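You operate a simulated robot arm through the tools that you are given. There is no shell and no other tool. Be economical: measure what you need, move in short steps, check, and stop when the job is done.

Carry out the task below with a simulated robot arm. There is one attempt and no reset: what you move stays moved.

Task
Fetch the white-headed peg from the table end of the side bench and stand it on top of the spacer on the side bench top.

It is judged by the outcome, as a careful person would: the job done as asked, and still so three seconds after it is handed in. It fails if anything else is knocked over, pushed out of place, dropped, spilled or broken.

Robot
A 7-joint arm with a two-finger parallel gripper, fixed in place. Base frame: the origin is at the foot of the arm, x ahead of it, y to its left, z up; the work surface is at about z = 0. Readings come in cm, rad, newtons and seconds.
With the tool pointing down near the work surface it reaches from about 24 to 62 cm from the base axis. Its first joint turns from -1.152 to 1.152 rad. Payload 2.6 kg.
Tool frame: the origin (TCP) lies between the finger pads and is the grasp point; the fingertips stand 3 cm ahead of it; z points along the fingers, y is the line along which they close. The gripper opens to 9.4 cm. The fingers are 2.8 cm wide and 1 cm thick; the gripper's body (5 by 9.6 cm) begins 5.5 cm behind the TCP.
Orientation is told as [roll, pitch, yaw] about the base's x, y, z axes, in that order, counted from this pose: with the fingers straight down and closing along the base's y, the tool's x points along the base's -x, its y along +y and its z along -z.

Tools
- The arm moves only by the tool drive_tool. Its argument "series" is a list of rows, each a list of 7 numbers: the shift along the base's x, y, z in units of 50 mm (1.0 is 50 mm), then the turn, a rotation vector about the base's x, y, z in units of 5 degrees (1.0 is 5 degrees), then the gripper command, from -1 (fully open) to 1 (shut), values between in proportion. In form: [[tx, ty, tz, rx, ry, rz, grip], ...]. A call has 1 to 20 rows; each row shifts and turns the commanded pose from where the row before left it. A call with a number of a shift or a turn outside -1 to 1 is refused whole. Rows are played at 5 a second. More than 5 cm and 0.15 rad between two rows, or a gripper value outside its range, and nothing of the call is played. Where a pose cannot be reached the arm comes as near as it can. A force on the tool above 40 N (or 10 N above the force at the start of the call, whichever is more), or a blocked arm, ends the call early, and 0.2 s more pass. The fingers move at their own pace (about 7.2 cm/s each) and stop on an object; they squeeze with about 40 N. The grip force told is the motor's: it shows also when the fingers shut on nothing. Time passes only in rows, and 0.2 s behind the last, so rows that do not move let the fingers close. It gives the time, the measured TCP pose, the force on the tool (base axes), the opening and the grip force at its end, in the units of the frame above (readings bear some noise), and new pictures: "show" is both (left out), scene, wrist or none.
- Cameras (640 x 400 px; columns grow to the right, rows downward): "scene" is fixed at [2.02, 42.05, 55.39]; the picture's right is [-0.85, -0.53, 0.00], its down [-0.36, 0.58, -0.73] and it looks along [0.39, -0.62, -0.68] (base axes); focal length 331 px, centre (320, 200). "wrist" rides on the gripper at [-3.7, 0, -5.8] in the tool frame; the picture's right is [0.00, -1.00, 0.00], its down [0.97, 0.00, -0.24] and it looks along [0.24, 0.00, 0.97] (tool axes); focal length 218 px, centre (320, 200).
- probe_pixels(camera, pixels): for up to 12 pixels [column, row] of the newest picture of that camera ("zoom" is the newest enlarged one), the place [x, y, z] in the base frame of the surface seen there, good to about 0.3 cm, but the place of the scene camera against the robot may be out by one fixed shift of up to 1.8 cm in any direction. It takes no simulated time.
- zoom(camera, box): a new picture of the part [left, top, right, bottom] of that camera's present view, enlarged. It takes no simulated time.
- sign_off(): hands the job in; it is judged then, once.

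Work in short steps. Measure before you move; look again where a grasp or a placing could have gone wrong, and mend it. You have 60 turns and 120 pictures in all, those below and enlarged ones among them. Open the gripper and draw the arm clear of the work before you hand the job in, unless the task says otherwise; then end with one line.

The tools are called after "Request:" as name(argument=value, ...) on one line, values as JSON. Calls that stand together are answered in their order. drive_tool: Moves the arm, as the interface text tells. Its arguments: {"type":"object","properties":{"series":{"type":"array","items":{"type":"array","items":{"type":"number"}}},"show":{"type":"string","enum":["both","scene","wrist","none"]}},"required":["series"]} The other tools are called the same way: probe_pixels (camera, pixels) gives the place of the surface under pixels of a picture; zoom (camera, box) takes an enlarged picture of a part of a camera's view; sign_off () hands the job in.

At the start:

```text
time: 0.0
position: [33.43, -6.56, 24.17]
orientation: [0.001, 0.001, -0.002]
force: [0.3, -0.3, 0.2]
gripper_width: 9.4
gripper_force: 0.1
```

scene: 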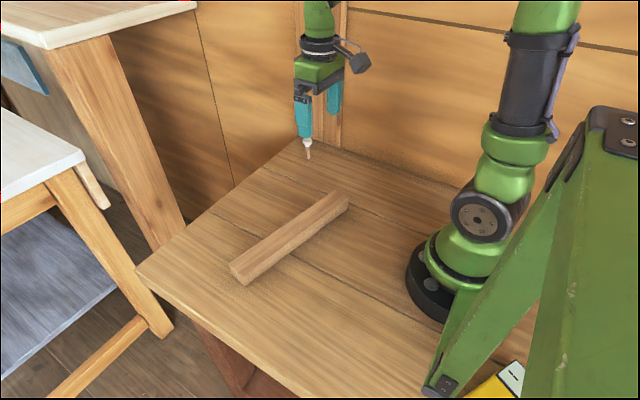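
wrist: 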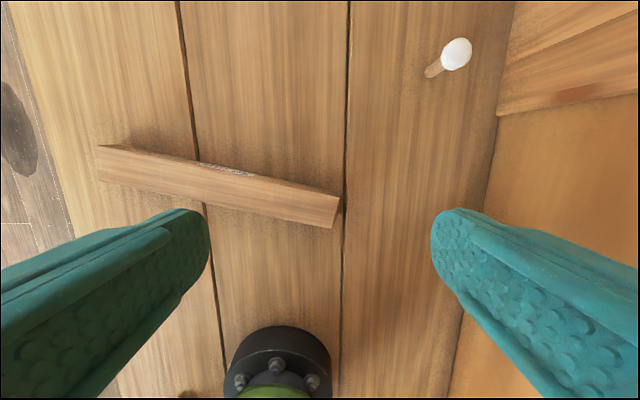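

The wrist view shows a white-headed peg at (457,53) and a wooden bar at about (220,185). I'll zoom in on both and probe them.

Request:
zoom(camera="scene", box=[200, 100, 400, 300])

Request:
zoom(camera="wrist", box=[380, 0, 540, 100])

Request:
probe_pixels(camera="wrist", pixels=[[457, 50], [445, 62], [431, 73], [425, 80], [110, 165], [225, 172], [325, 208], [180, 185], [280, 200], [400, 120], [200, 150], [470, 110]])

Request:
probe_pixels(camera="scene", pixels=[[307, 143], [308, 150], [308, 157], [240, 266], [335, 198], [290, 232], [300, 260], [240, 274], [346, 208], [136, 272], [60, 25], [40, 150]])

```text
2.00 times, centred on (300, 200) of scene
```

zoom: 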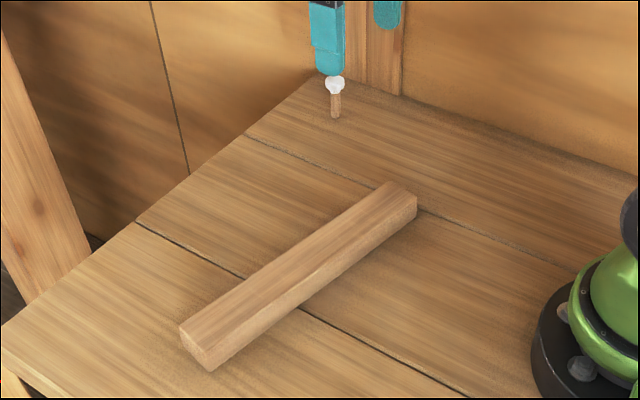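

```text
4.00 times, centred on (460, 50) of wrist
```

zoom: 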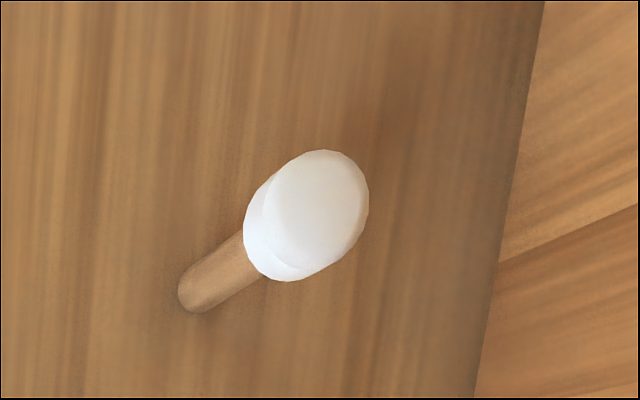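

```text
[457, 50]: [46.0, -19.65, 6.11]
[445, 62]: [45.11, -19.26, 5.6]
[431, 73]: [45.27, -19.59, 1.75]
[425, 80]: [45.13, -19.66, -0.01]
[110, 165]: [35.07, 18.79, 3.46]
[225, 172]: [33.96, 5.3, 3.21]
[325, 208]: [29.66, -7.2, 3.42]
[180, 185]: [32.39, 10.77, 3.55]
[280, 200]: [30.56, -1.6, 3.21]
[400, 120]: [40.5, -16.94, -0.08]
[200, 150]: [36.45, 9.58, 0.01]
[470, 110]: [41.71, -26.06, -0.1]
```

```text
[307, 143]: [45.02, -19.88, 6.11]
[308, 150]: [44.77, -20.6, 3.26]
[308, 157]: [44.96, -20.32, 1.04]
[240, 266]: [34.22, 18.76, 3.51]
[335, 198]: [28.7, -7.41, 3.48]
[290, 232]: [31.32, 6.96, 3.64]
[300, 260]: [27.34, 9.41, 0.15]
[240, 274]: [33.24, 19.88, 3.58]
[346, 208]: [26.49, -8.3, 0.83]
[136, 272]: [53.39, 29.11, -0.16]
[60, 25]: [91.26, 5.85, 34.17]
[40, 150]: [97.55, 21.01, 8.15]
```

The peg stands at about (45.2,-19.6), about 6.3 cm tall, and the bar top is at z≈3.4. There is a grey patch on the bar at (225,168) and a yellow object in the scene view at (500,385), so I'll zoom in on those.

Request:
zoom(camera="wrist", box=[80, 110, 360, 285])

Request:
zoom(camera="scene", box=[400, 300, 560, 400])

Request:
probe_pixels(camera="wrist", pixels=[[98, 148], [100, 176], [338, 196], [330, 222], [200, 166], [250, 176], [215, 196], [210, 205], [240, 171], [220, 166]])

Request:
probe_pixels(camera="scene", pixels=[[510, 375], [490, 390]])

```text
2.29 times, centred on (220, 198) of wrist
```

zoom: 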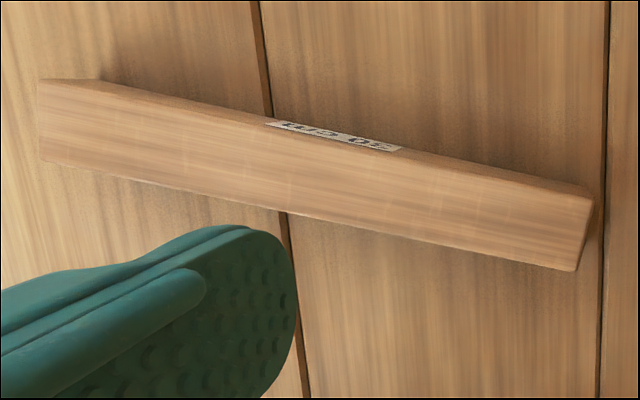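

```text
4.00 times, centred on (480, 350) of scene
```

zoom: 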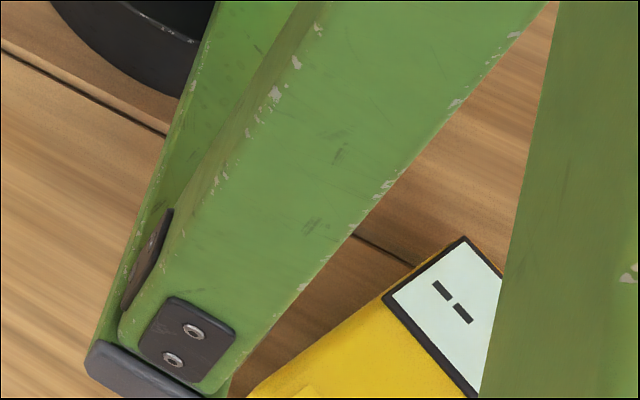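

```text
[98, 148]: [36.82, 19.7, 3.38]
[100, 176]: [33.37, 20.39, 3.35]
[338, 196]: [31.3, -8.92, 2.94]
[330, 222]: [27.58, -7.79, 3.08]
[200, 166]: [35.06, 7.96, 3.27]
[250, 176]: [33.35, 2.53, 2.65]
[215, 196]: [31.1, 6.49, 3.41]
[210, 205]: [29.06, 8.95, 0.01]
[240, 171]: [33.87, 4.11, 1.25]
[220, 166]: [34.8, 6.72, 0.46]
```

```text
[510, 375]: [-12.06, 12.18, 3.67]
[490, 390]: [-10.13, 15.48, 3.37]
```

The bar carries a "30 cm" label, so it is the spacer: centre about (32.3,5.9), 3.5 cm wide, turned about 11° off y. I'll move above the peg at (45.2,-19.6) with the fingers partly closed, to stay clear of the wall, and look again.

Request:
drive_tool(series=[[0.6, -0.65, -0.5, 0, 0, 0, -0.3], [0.6, -0.65, -0.5, 0, 0, 0, -0.3], [0.6, -0.65, -0.5, 0, 0, 0, -0.3], [0.55, -0.65, -0.5, 0, 0, 0, -0.3], [0, 0, 0, 0, 0, 0, -0.3], [0, 0, 0, 0, 0, 0, -0.3]])

```text
refused: row 1 steps farther than a row can; nothing moved
```

The step was slightly too long, so I'll use smaller rows.

Request:
drive_tool(series=[[0.4, -0.44, -0.34, 0, 0, 0, -0.3], [0.4, -0.44, -0.34, 0, 0, 0, -0.3], [0.4, -0.44, -0.34, 0, 0, 0, -0.3], [0.4, -0.44, -0.34, 0, 0, 0, -0.3], [0.4, -0.44, -0.34, 0, 0, 0, -0.3], [0.36, -0.41, -0.3, 0, 0, 0, -0.3], [0, 0, 0, 0, 0, 0, -0.3], [0, 0, 0, 0, 0, 0, -0.3]])

```text
time: 1.8
position: [45.37, -19.29, 14.16]
orientation: [-0.001, 0.0, -0.002]
force: [0.3, 0.0, 0.0]
gripper_width: 6.12
gripper_force: 0.1
```

scene: 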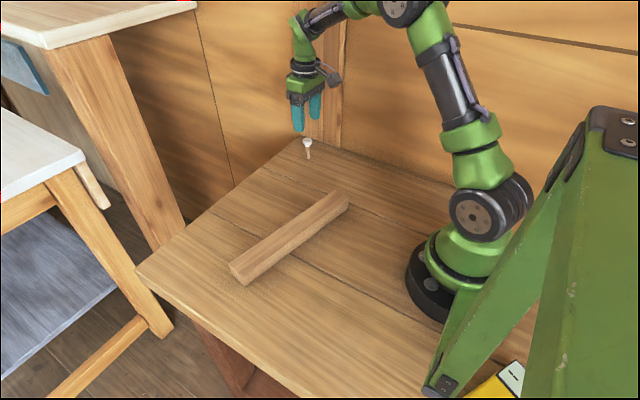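
wrist: 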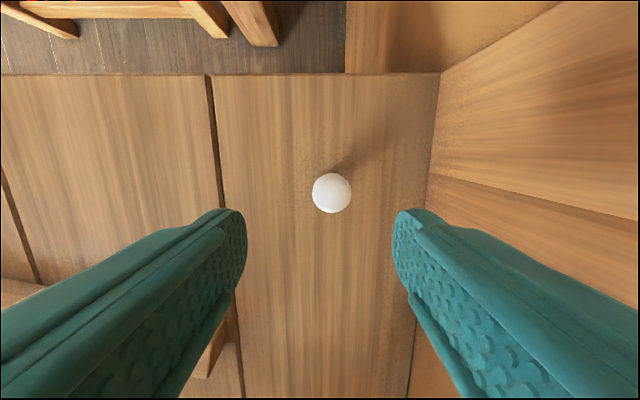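

The head is at (332,193), so the peg is slightly right of and ahead of the TCP. I'll probe for the offset.

Request:
probe_pixels(camera="wrist", pixels=[[332, 193], [315, 193], [349, 193], [332, 176], [332, 210], [318, 205]])

Request:
zoom(camera="scene", box=[268, 125, 348, 175])

```text
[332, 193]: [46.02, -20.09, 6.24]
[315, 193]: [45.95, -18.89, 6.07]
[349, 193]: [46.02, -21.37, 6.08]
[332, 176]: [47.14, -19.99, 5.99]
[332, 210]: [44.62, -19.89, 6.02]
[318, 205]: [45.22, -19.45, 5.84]
```

```text
8.00 times, centred on (308, 150) of scene
```

zoom: 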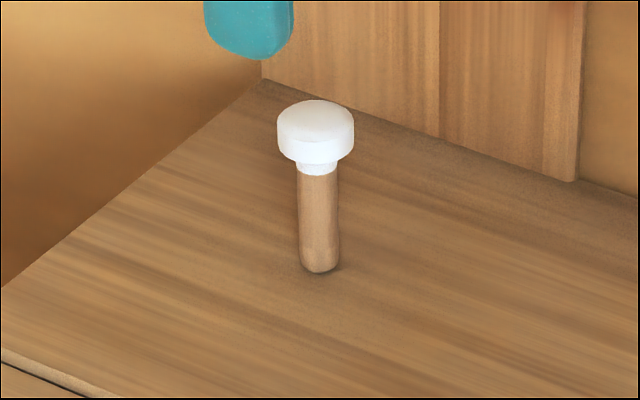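

The peg's axis is at about (45.95,-20.05) and its head is a 2.5 cm disc at z≈5.1–6.2. I'll align over it and descend with the fingers straddling the head.

Request:
drive_tool(series=[[0.11, -0.15, 0, 0, 0, 0, -0.3], [0, 0, 0, 0, 0, 0, -0.3], [0, 0, -0.5, 0, 0, 0, -0.3], [0, 0, -0.5, 0, 0, 0, -0.3], [0, 0, -0.4, 0, 0, 0, -0.3], [0, 0, -0.34, 0, 0, 0, -0.3], [0, 0, 0, 0, 0, 0, -0.3]])

```text
time: 3.4
position: [46.1, -20.17, 5.66]
orientation: [0.0, -0.001, 0.0]
force: [-0.1, -0.5, -0.3]
gripper_width: 6.12
gripper_force: 0.1
```

scene: 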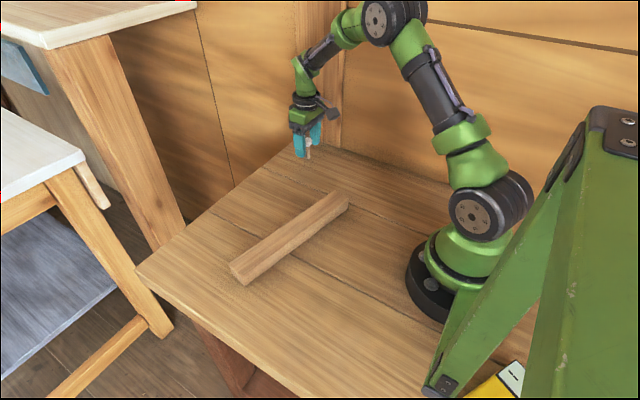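
wrist: 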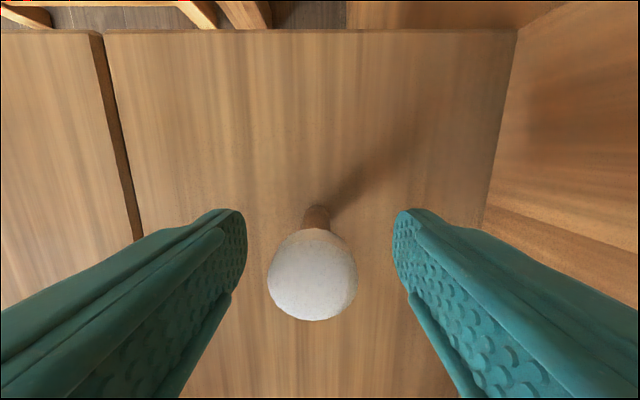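

The head is centred at column 312 against a midpoint of 320, about 0.2 cm off toward +y. I'll correct that and close.

Request:
drive_tool(series=[[0, 0.04, -0.04, 0, 0, 0, -0.3], [0, 0, 0, 0, 0, 0, 0.1], [0, 0, 0, 0, 0, 0, 0.3], [0, 0, 0, 0, 0, 0, 0.6], [0, 0, 0, 0, 0, 0, 1], [0, 0, 0, 0, 0, 0, 1]])

```text
time: 4.8
position: [46.01, -20.01, 5.48]
orientation: [-0.001, 0.0, 0.0]
force: [0.0, 0.0, 0.6]
gripper_width: 2.1
gripper_force: 39.9
```

scene: 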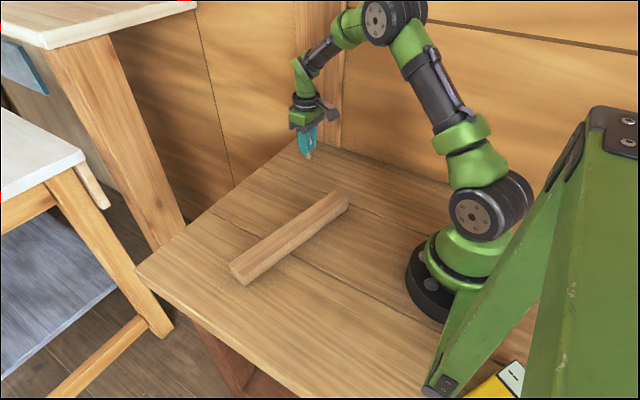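
wrist: 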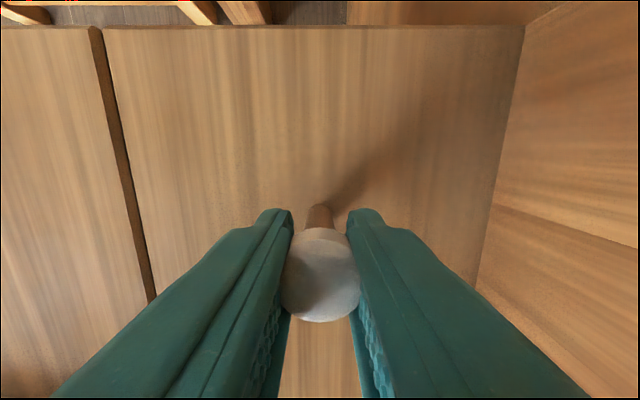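

The head is held (2.1 cm opening, 40 N). I'll lift 7.5 cm straight up and look.

Request:
drive_tool(series=[[0, 0, 0.2, 0, 0, 0, 1], [0, 0, 0.4, 0, 0, 0, 1], [0, 0, 0.45, 0, 0, 0, 1], [0, 0, 0.45, 0, 0, 0, 1], [0, 0, 0, 0, 0, 0, 1]])

Request:
zoom(camera="scene", box=[260, 90, 356, 150])

```text
time: 6.0
position: [45.89, -20.27, 13.06]
orientation: [0.0, 0.001, 0.002]
force: [0.6, 0.2, 0.0]
gripper_width: 2.24
gripper_force: 40.7
```

scene: 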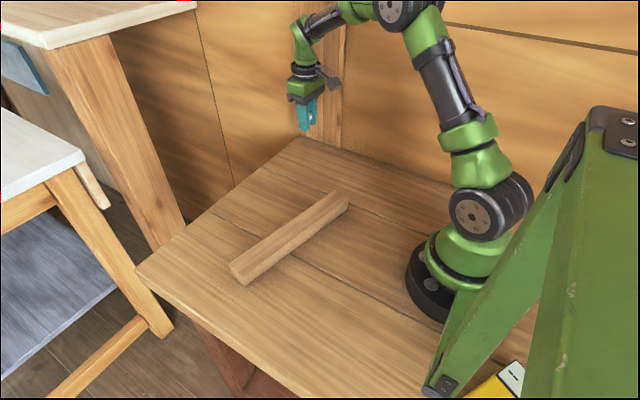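
wrist: 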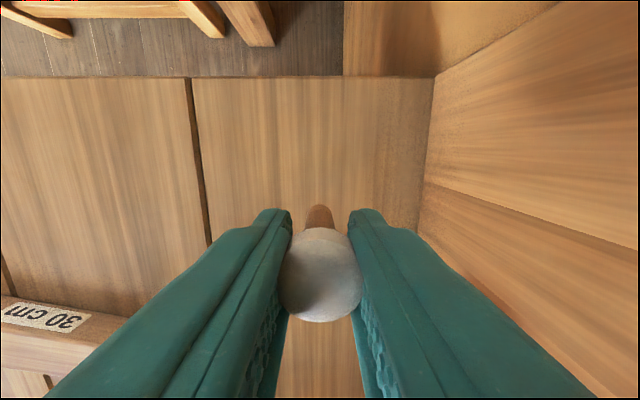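

```text
6.67 times, centred on (308, 120) of scene
```

zoom: 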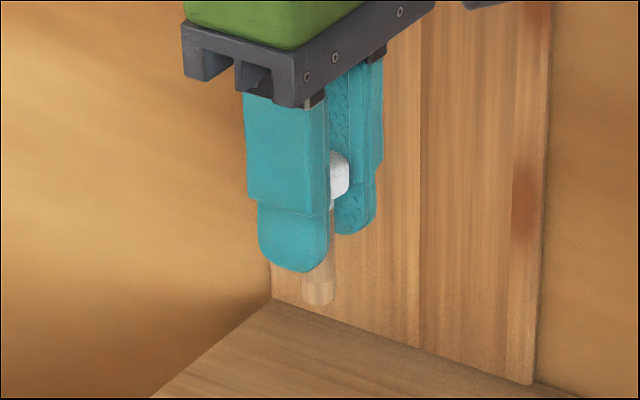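

The peg hangs upright in the grip. I'll carry it toward the spacer centre at z≈16.

Request:
drive_tool(series=[[-0.2, 0.4, 0.12, 0, 0, 0, 1], [-0.28, 0.54, 0.12, 0, 0, 0, 1], [-0.28, 0.54, 0.12, 0, 0, 0, 1], [-0.28, 0.54, 0.12, 0, 0, 0, 1], [-0.28, 0.54, 0.12, 0, 0, 0, 1], [-0.28, 0.54, 0, 0, 0, 0, 1], [-0.28, 0.54, 0, 0, 0, 0, 1], [-0.28, 0.54, 0, 0, 0, 0, 1], [-0.28, 0.54, 0, 0, 0, 0, 1], [-0.28, 0.5, 0, 0, 0, 0, 1], [0, 0, 0, 0, 0, 0, 1], [0, 0, 0, 0, 0, 0, 1]])

```text
time: 8.6
position: [32.31, 5.91, 15.77]
orientation: [0.001, 0.002, 0.0]
force: [0.0, -0.7, 0.2]
gripper_width: 2.28
gripper_force: 39.6
```

scene: 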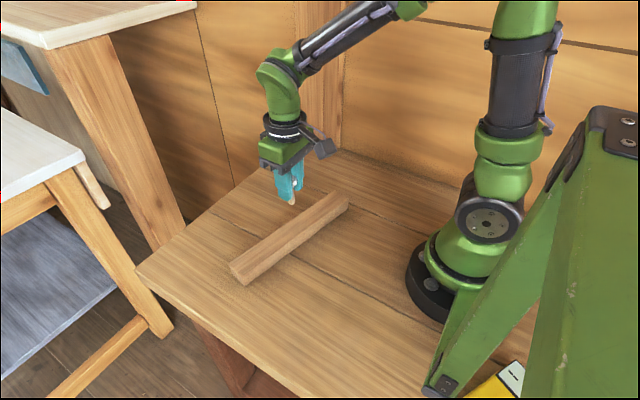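
wrist: 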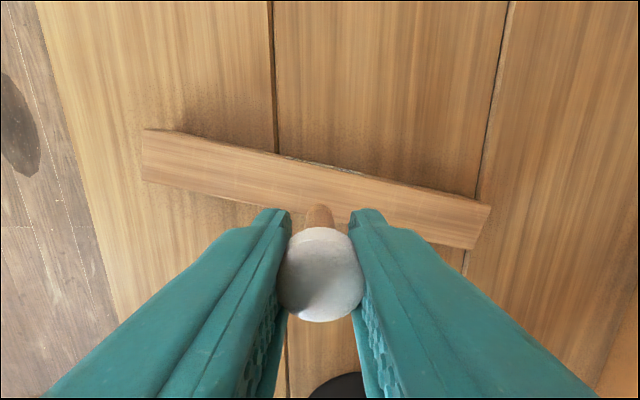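

The peg is above the bar. I'll probe the bar's top-face edges from here to refine its centreline.

Request:
probe_pixels(camera="wrist", pixels=[[200, 145], [200, 165], [200, 187], [250, 158], [250, 197], [255, 180], [380, 182], [395, 205], [420, 190], [420, 233], [420, 212], [320, 190]])

Request:
zoom(camera="wrist", box=[120, 100, 520, 350])

```text
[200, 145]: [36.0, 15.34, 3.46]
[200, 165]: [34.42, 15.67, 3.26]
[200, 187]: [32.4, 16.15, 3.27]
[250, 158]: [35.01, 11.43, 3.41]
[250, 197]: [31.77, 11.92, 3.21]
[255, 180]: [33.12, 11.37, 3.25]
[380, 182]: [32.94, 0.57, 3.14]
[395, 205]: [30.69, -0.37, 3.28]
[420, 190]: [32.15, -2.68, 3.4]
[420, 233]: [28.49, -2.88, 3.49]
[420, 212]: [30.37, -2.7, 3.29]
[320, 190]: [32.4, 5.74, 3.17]
```

```text
1.60 times, centred on (320, 225) of wrist
```

zoom: 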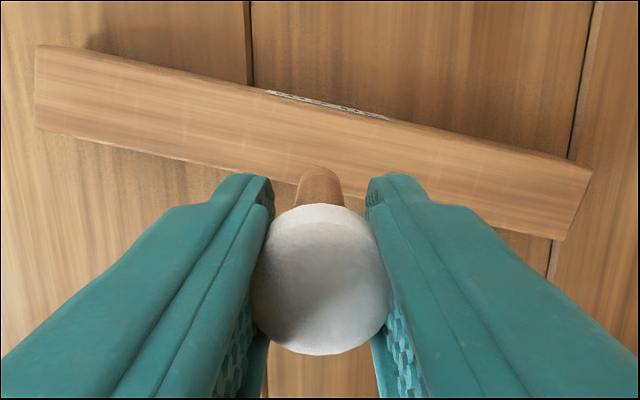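

The centreline at y=5.9 is x≈32.15 and the top is z≈3.3, so contact should come near TCP z≈8.8. I'll descend to about 9.4 and inspect.

Request:
drive_tool(series=[[-0.03, 0, -0.4, 0, 0, 0, 1], [0, 0, -0.4, 0, 0, 0, 1], [0, 0, -0.3, 0, 0, 0, 1], [0, 0, -0.17, 0, 0, 0, 1], [0, 0, 0, 0, 0, 0, 1], [0, 0, 0, 0, 0, 0, 1]])

Request:
zoom(camera="scene", box=[240, 170, 352, 240])

```text
time: 10.0
position: [32.07, 5.96, 9.51]
orientation: [0.0, 0.001, -0.001]
force: [-0.3, -0.8, 0.6]
gripper_width: 2.3
gripper_force: 40.3
```

scene: 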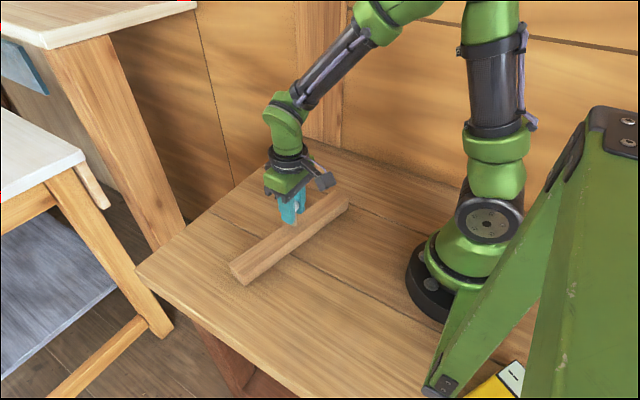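
wrist: 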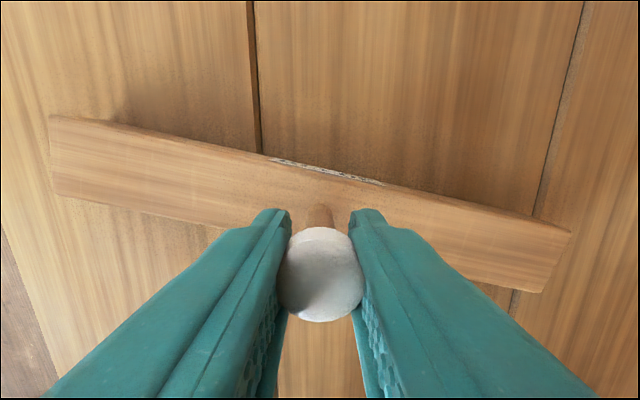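

```text
5.71 times, centred on (296, 205) of scene
```

zoom: 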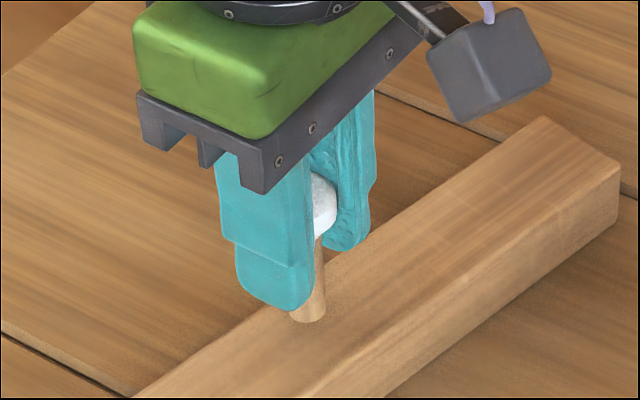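

The peg base is about 0.7 cm above the bar. I'll lower it in small steps and watch the force.

Request:
drive_tool(series=[[0, 0, -0.05, 0, 0, 0, 1], [0, 0, -0.04, 0, 0, 0, 1], [0, 0, -0.02, 0, 0, 0, 1], [0, 0, 0, 0, 0, 0, 1]], show="scene")

Request:
zoom(camera="scene", box=[256, 190, 336, 240])

```text
time: 11.0
position: [32.04, 5.87, 8.81]
orientation: [-0.001, 0.0, -0.002]
force: [0.3, 0.7, 0.5]
gripper_width: 2.28
gripper_force: 39.5
```

scene: 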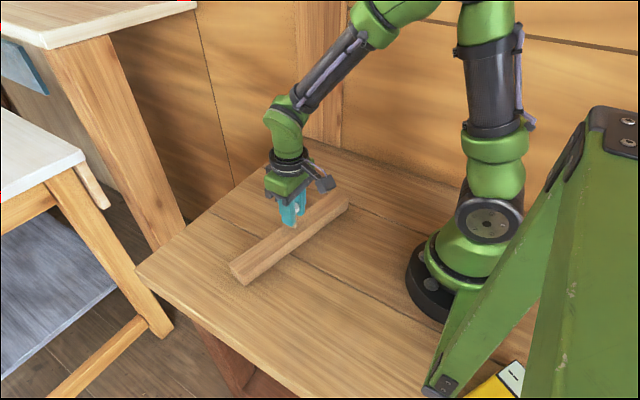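

```text
8.00 times, centred on (296, 215) of scene
```

zoom: 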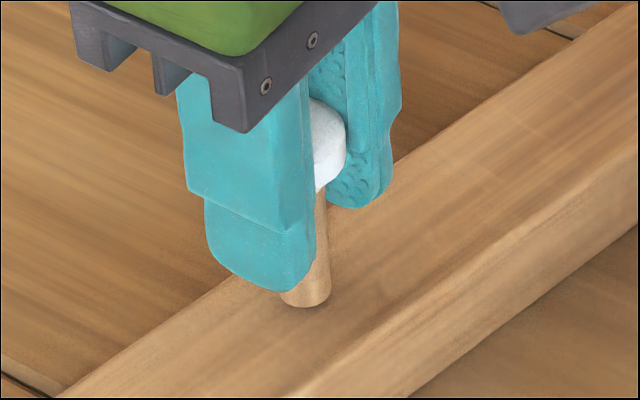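

There is no contact force yet, so I'll continue in roughly 1 mm steps.

Request:
drive_tool(series=[[0, 0, -0.02, 0, 0, 0, 1], [0, 0, 0, 0, 0, 0, 1]], show="none")

```text
time: 11.6
position: [32.1, 5.87, 8.85]
orientation: [-0.001, 0.0, -0.001]
force: [0.6, 0.8, 2.3]
gripper_width: 2.3
gripper_force: 40.0
```

The vertical force is up to 2.3 N, so contact is beginning. One more tiny step to confirm.

Request:
drive_tool(series=[[0, 0, -0.01, 0, 0, 0, 1], [0, 0, 0, 0, 0, 0, 1]], show="both")

Request:
zoom(camera="scene", box=[256, 190, 336, 240])

```text
time: 12.2
position: [32.01, 5.94, 8.82]
orientation: [0.0, -0.002, 0.0]
force: [-1.3, -2.5, 9.0]
gripper_width: 2.31
gripper_force: 39.7
```

scene: 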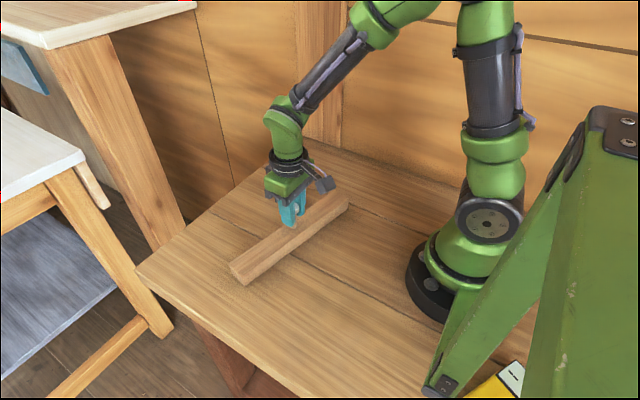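
wrist: 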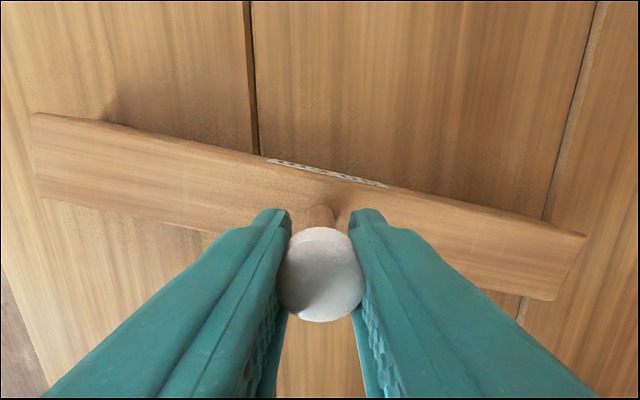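

```text
8.00 times, centred on (296, 215) of scene
```

zoom: 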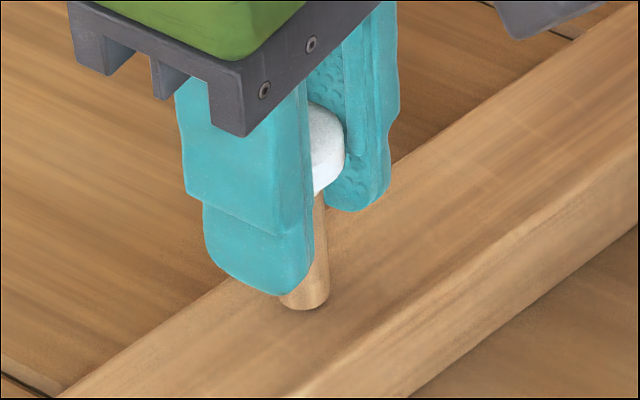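

The peg is seated at 9 N, with its base near mid-width of the bar. I'll ease off slightly and open the fingers gradually.

Request:
drive_tool(series=[[0, 0, 0.01, 0, 0, 0, 1], [0, 0, 0.004, 0, 0, 0, 1], [0, 0, 0, 0, 0, 0, 0.46], [0, 0, 0, 0, 0, 0, 0.4], [0, 0, 0, 0, 0, 0, 0.3], [0, 0, 0, 0, 0, 0, 0.2], [0, 0, 0, 0, 0, 0, 0]])

Request:
zoom(camera="scene", box=[256, 190, 336, 240])

```text
time: 13.8
position: [32.15, 6.11, 8.9]
orientation: [0.0, 0.001, 0.0]
force: [-0.5, 0.4, 0.7]
gripper_width: 4.69
gripper_force: 0.0
```

scene: 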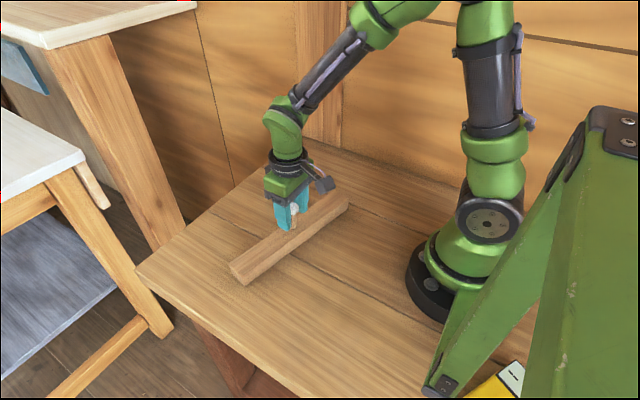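
wrist: 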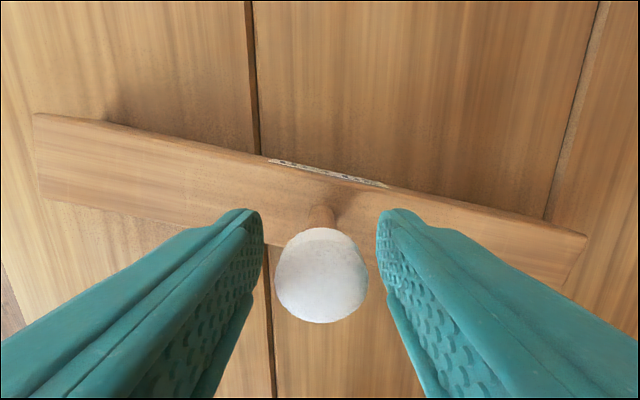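

```text
8.00 times, centred on (296, 215) of scene
```

zoom: 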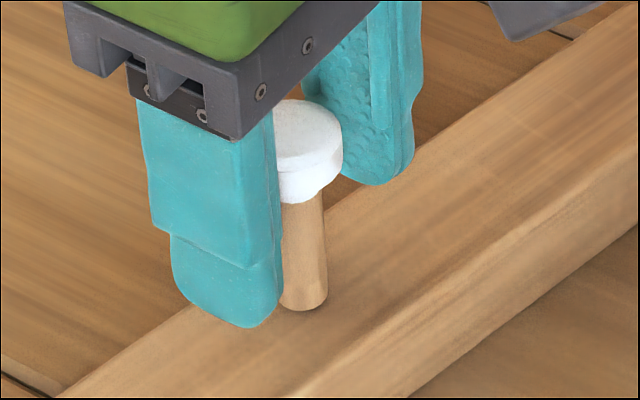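

The peg stands free on its own. I'll open a bit more and retreat straight up.

Request:
drive_tool(series=[[0, 0, 0, 0, 0, 0, -0.3], [0, 0, 0, 0, 0, 0, -0.3], [0, 0, 0.2, 0, 0, 0, -0.3], [0, 0, 0.5, 0, 0, 0, -0.3], [0, 0, 0.6, 0, 0, 0, -0.3], [0, 0, 0.6, 0, 0, 0, -0.3], [0, 0, 0.6, 0, 0, 0, -0.3], [0, -0.7, 0.2, 0, 0, 0, -0.3], [0, -0.7, 0, 0, 0, 0, -0.3], [0, -0.7, 0, 0, 0, 0, -0.3], [0, 0, 0, 0, 0, 0, -0.3], [0, 0, 0, 0, 0, 0, -0.3]])

Request:
zoom(camera="scene", box=[216, 160, 376, 260])

```text
time: 16.4
position: [32.04, -4.85, 22.12]
orientation: [0.0, 0.0, -0.001]
force: [-0.8, -0.4, 0.1]
gripper_width: 6.12
gripper_force: 0.0
```

scene: 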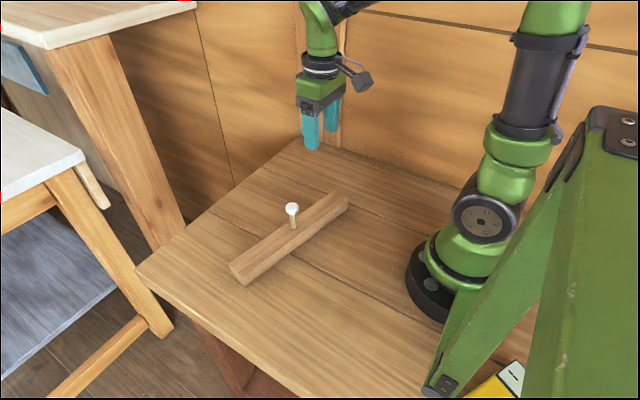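
wrist: 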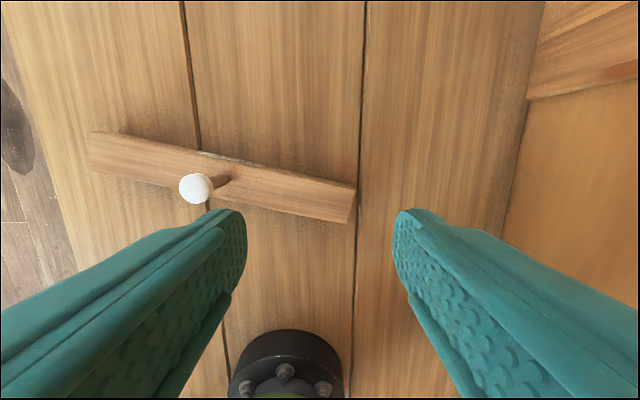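

```text
4.00 times, centred on (296, 210) of scene
```

zoom: 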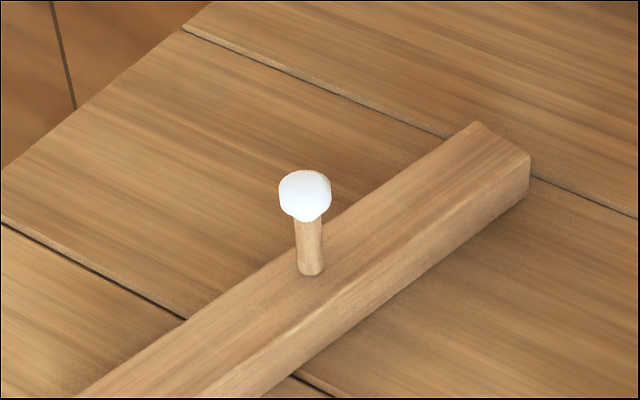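

The peg stands upright on the spacer, the spacer has not moved, and the gripper is open and clear. I'll hand in the job.

Request:
sign_off()

```text
The job is handed in.
```

The white-headed peg is standing upright on top of the spacer (the bar labelled "30 cm"), nothing else was moved, and I've handed the job in with the gripper open and the arm clear.
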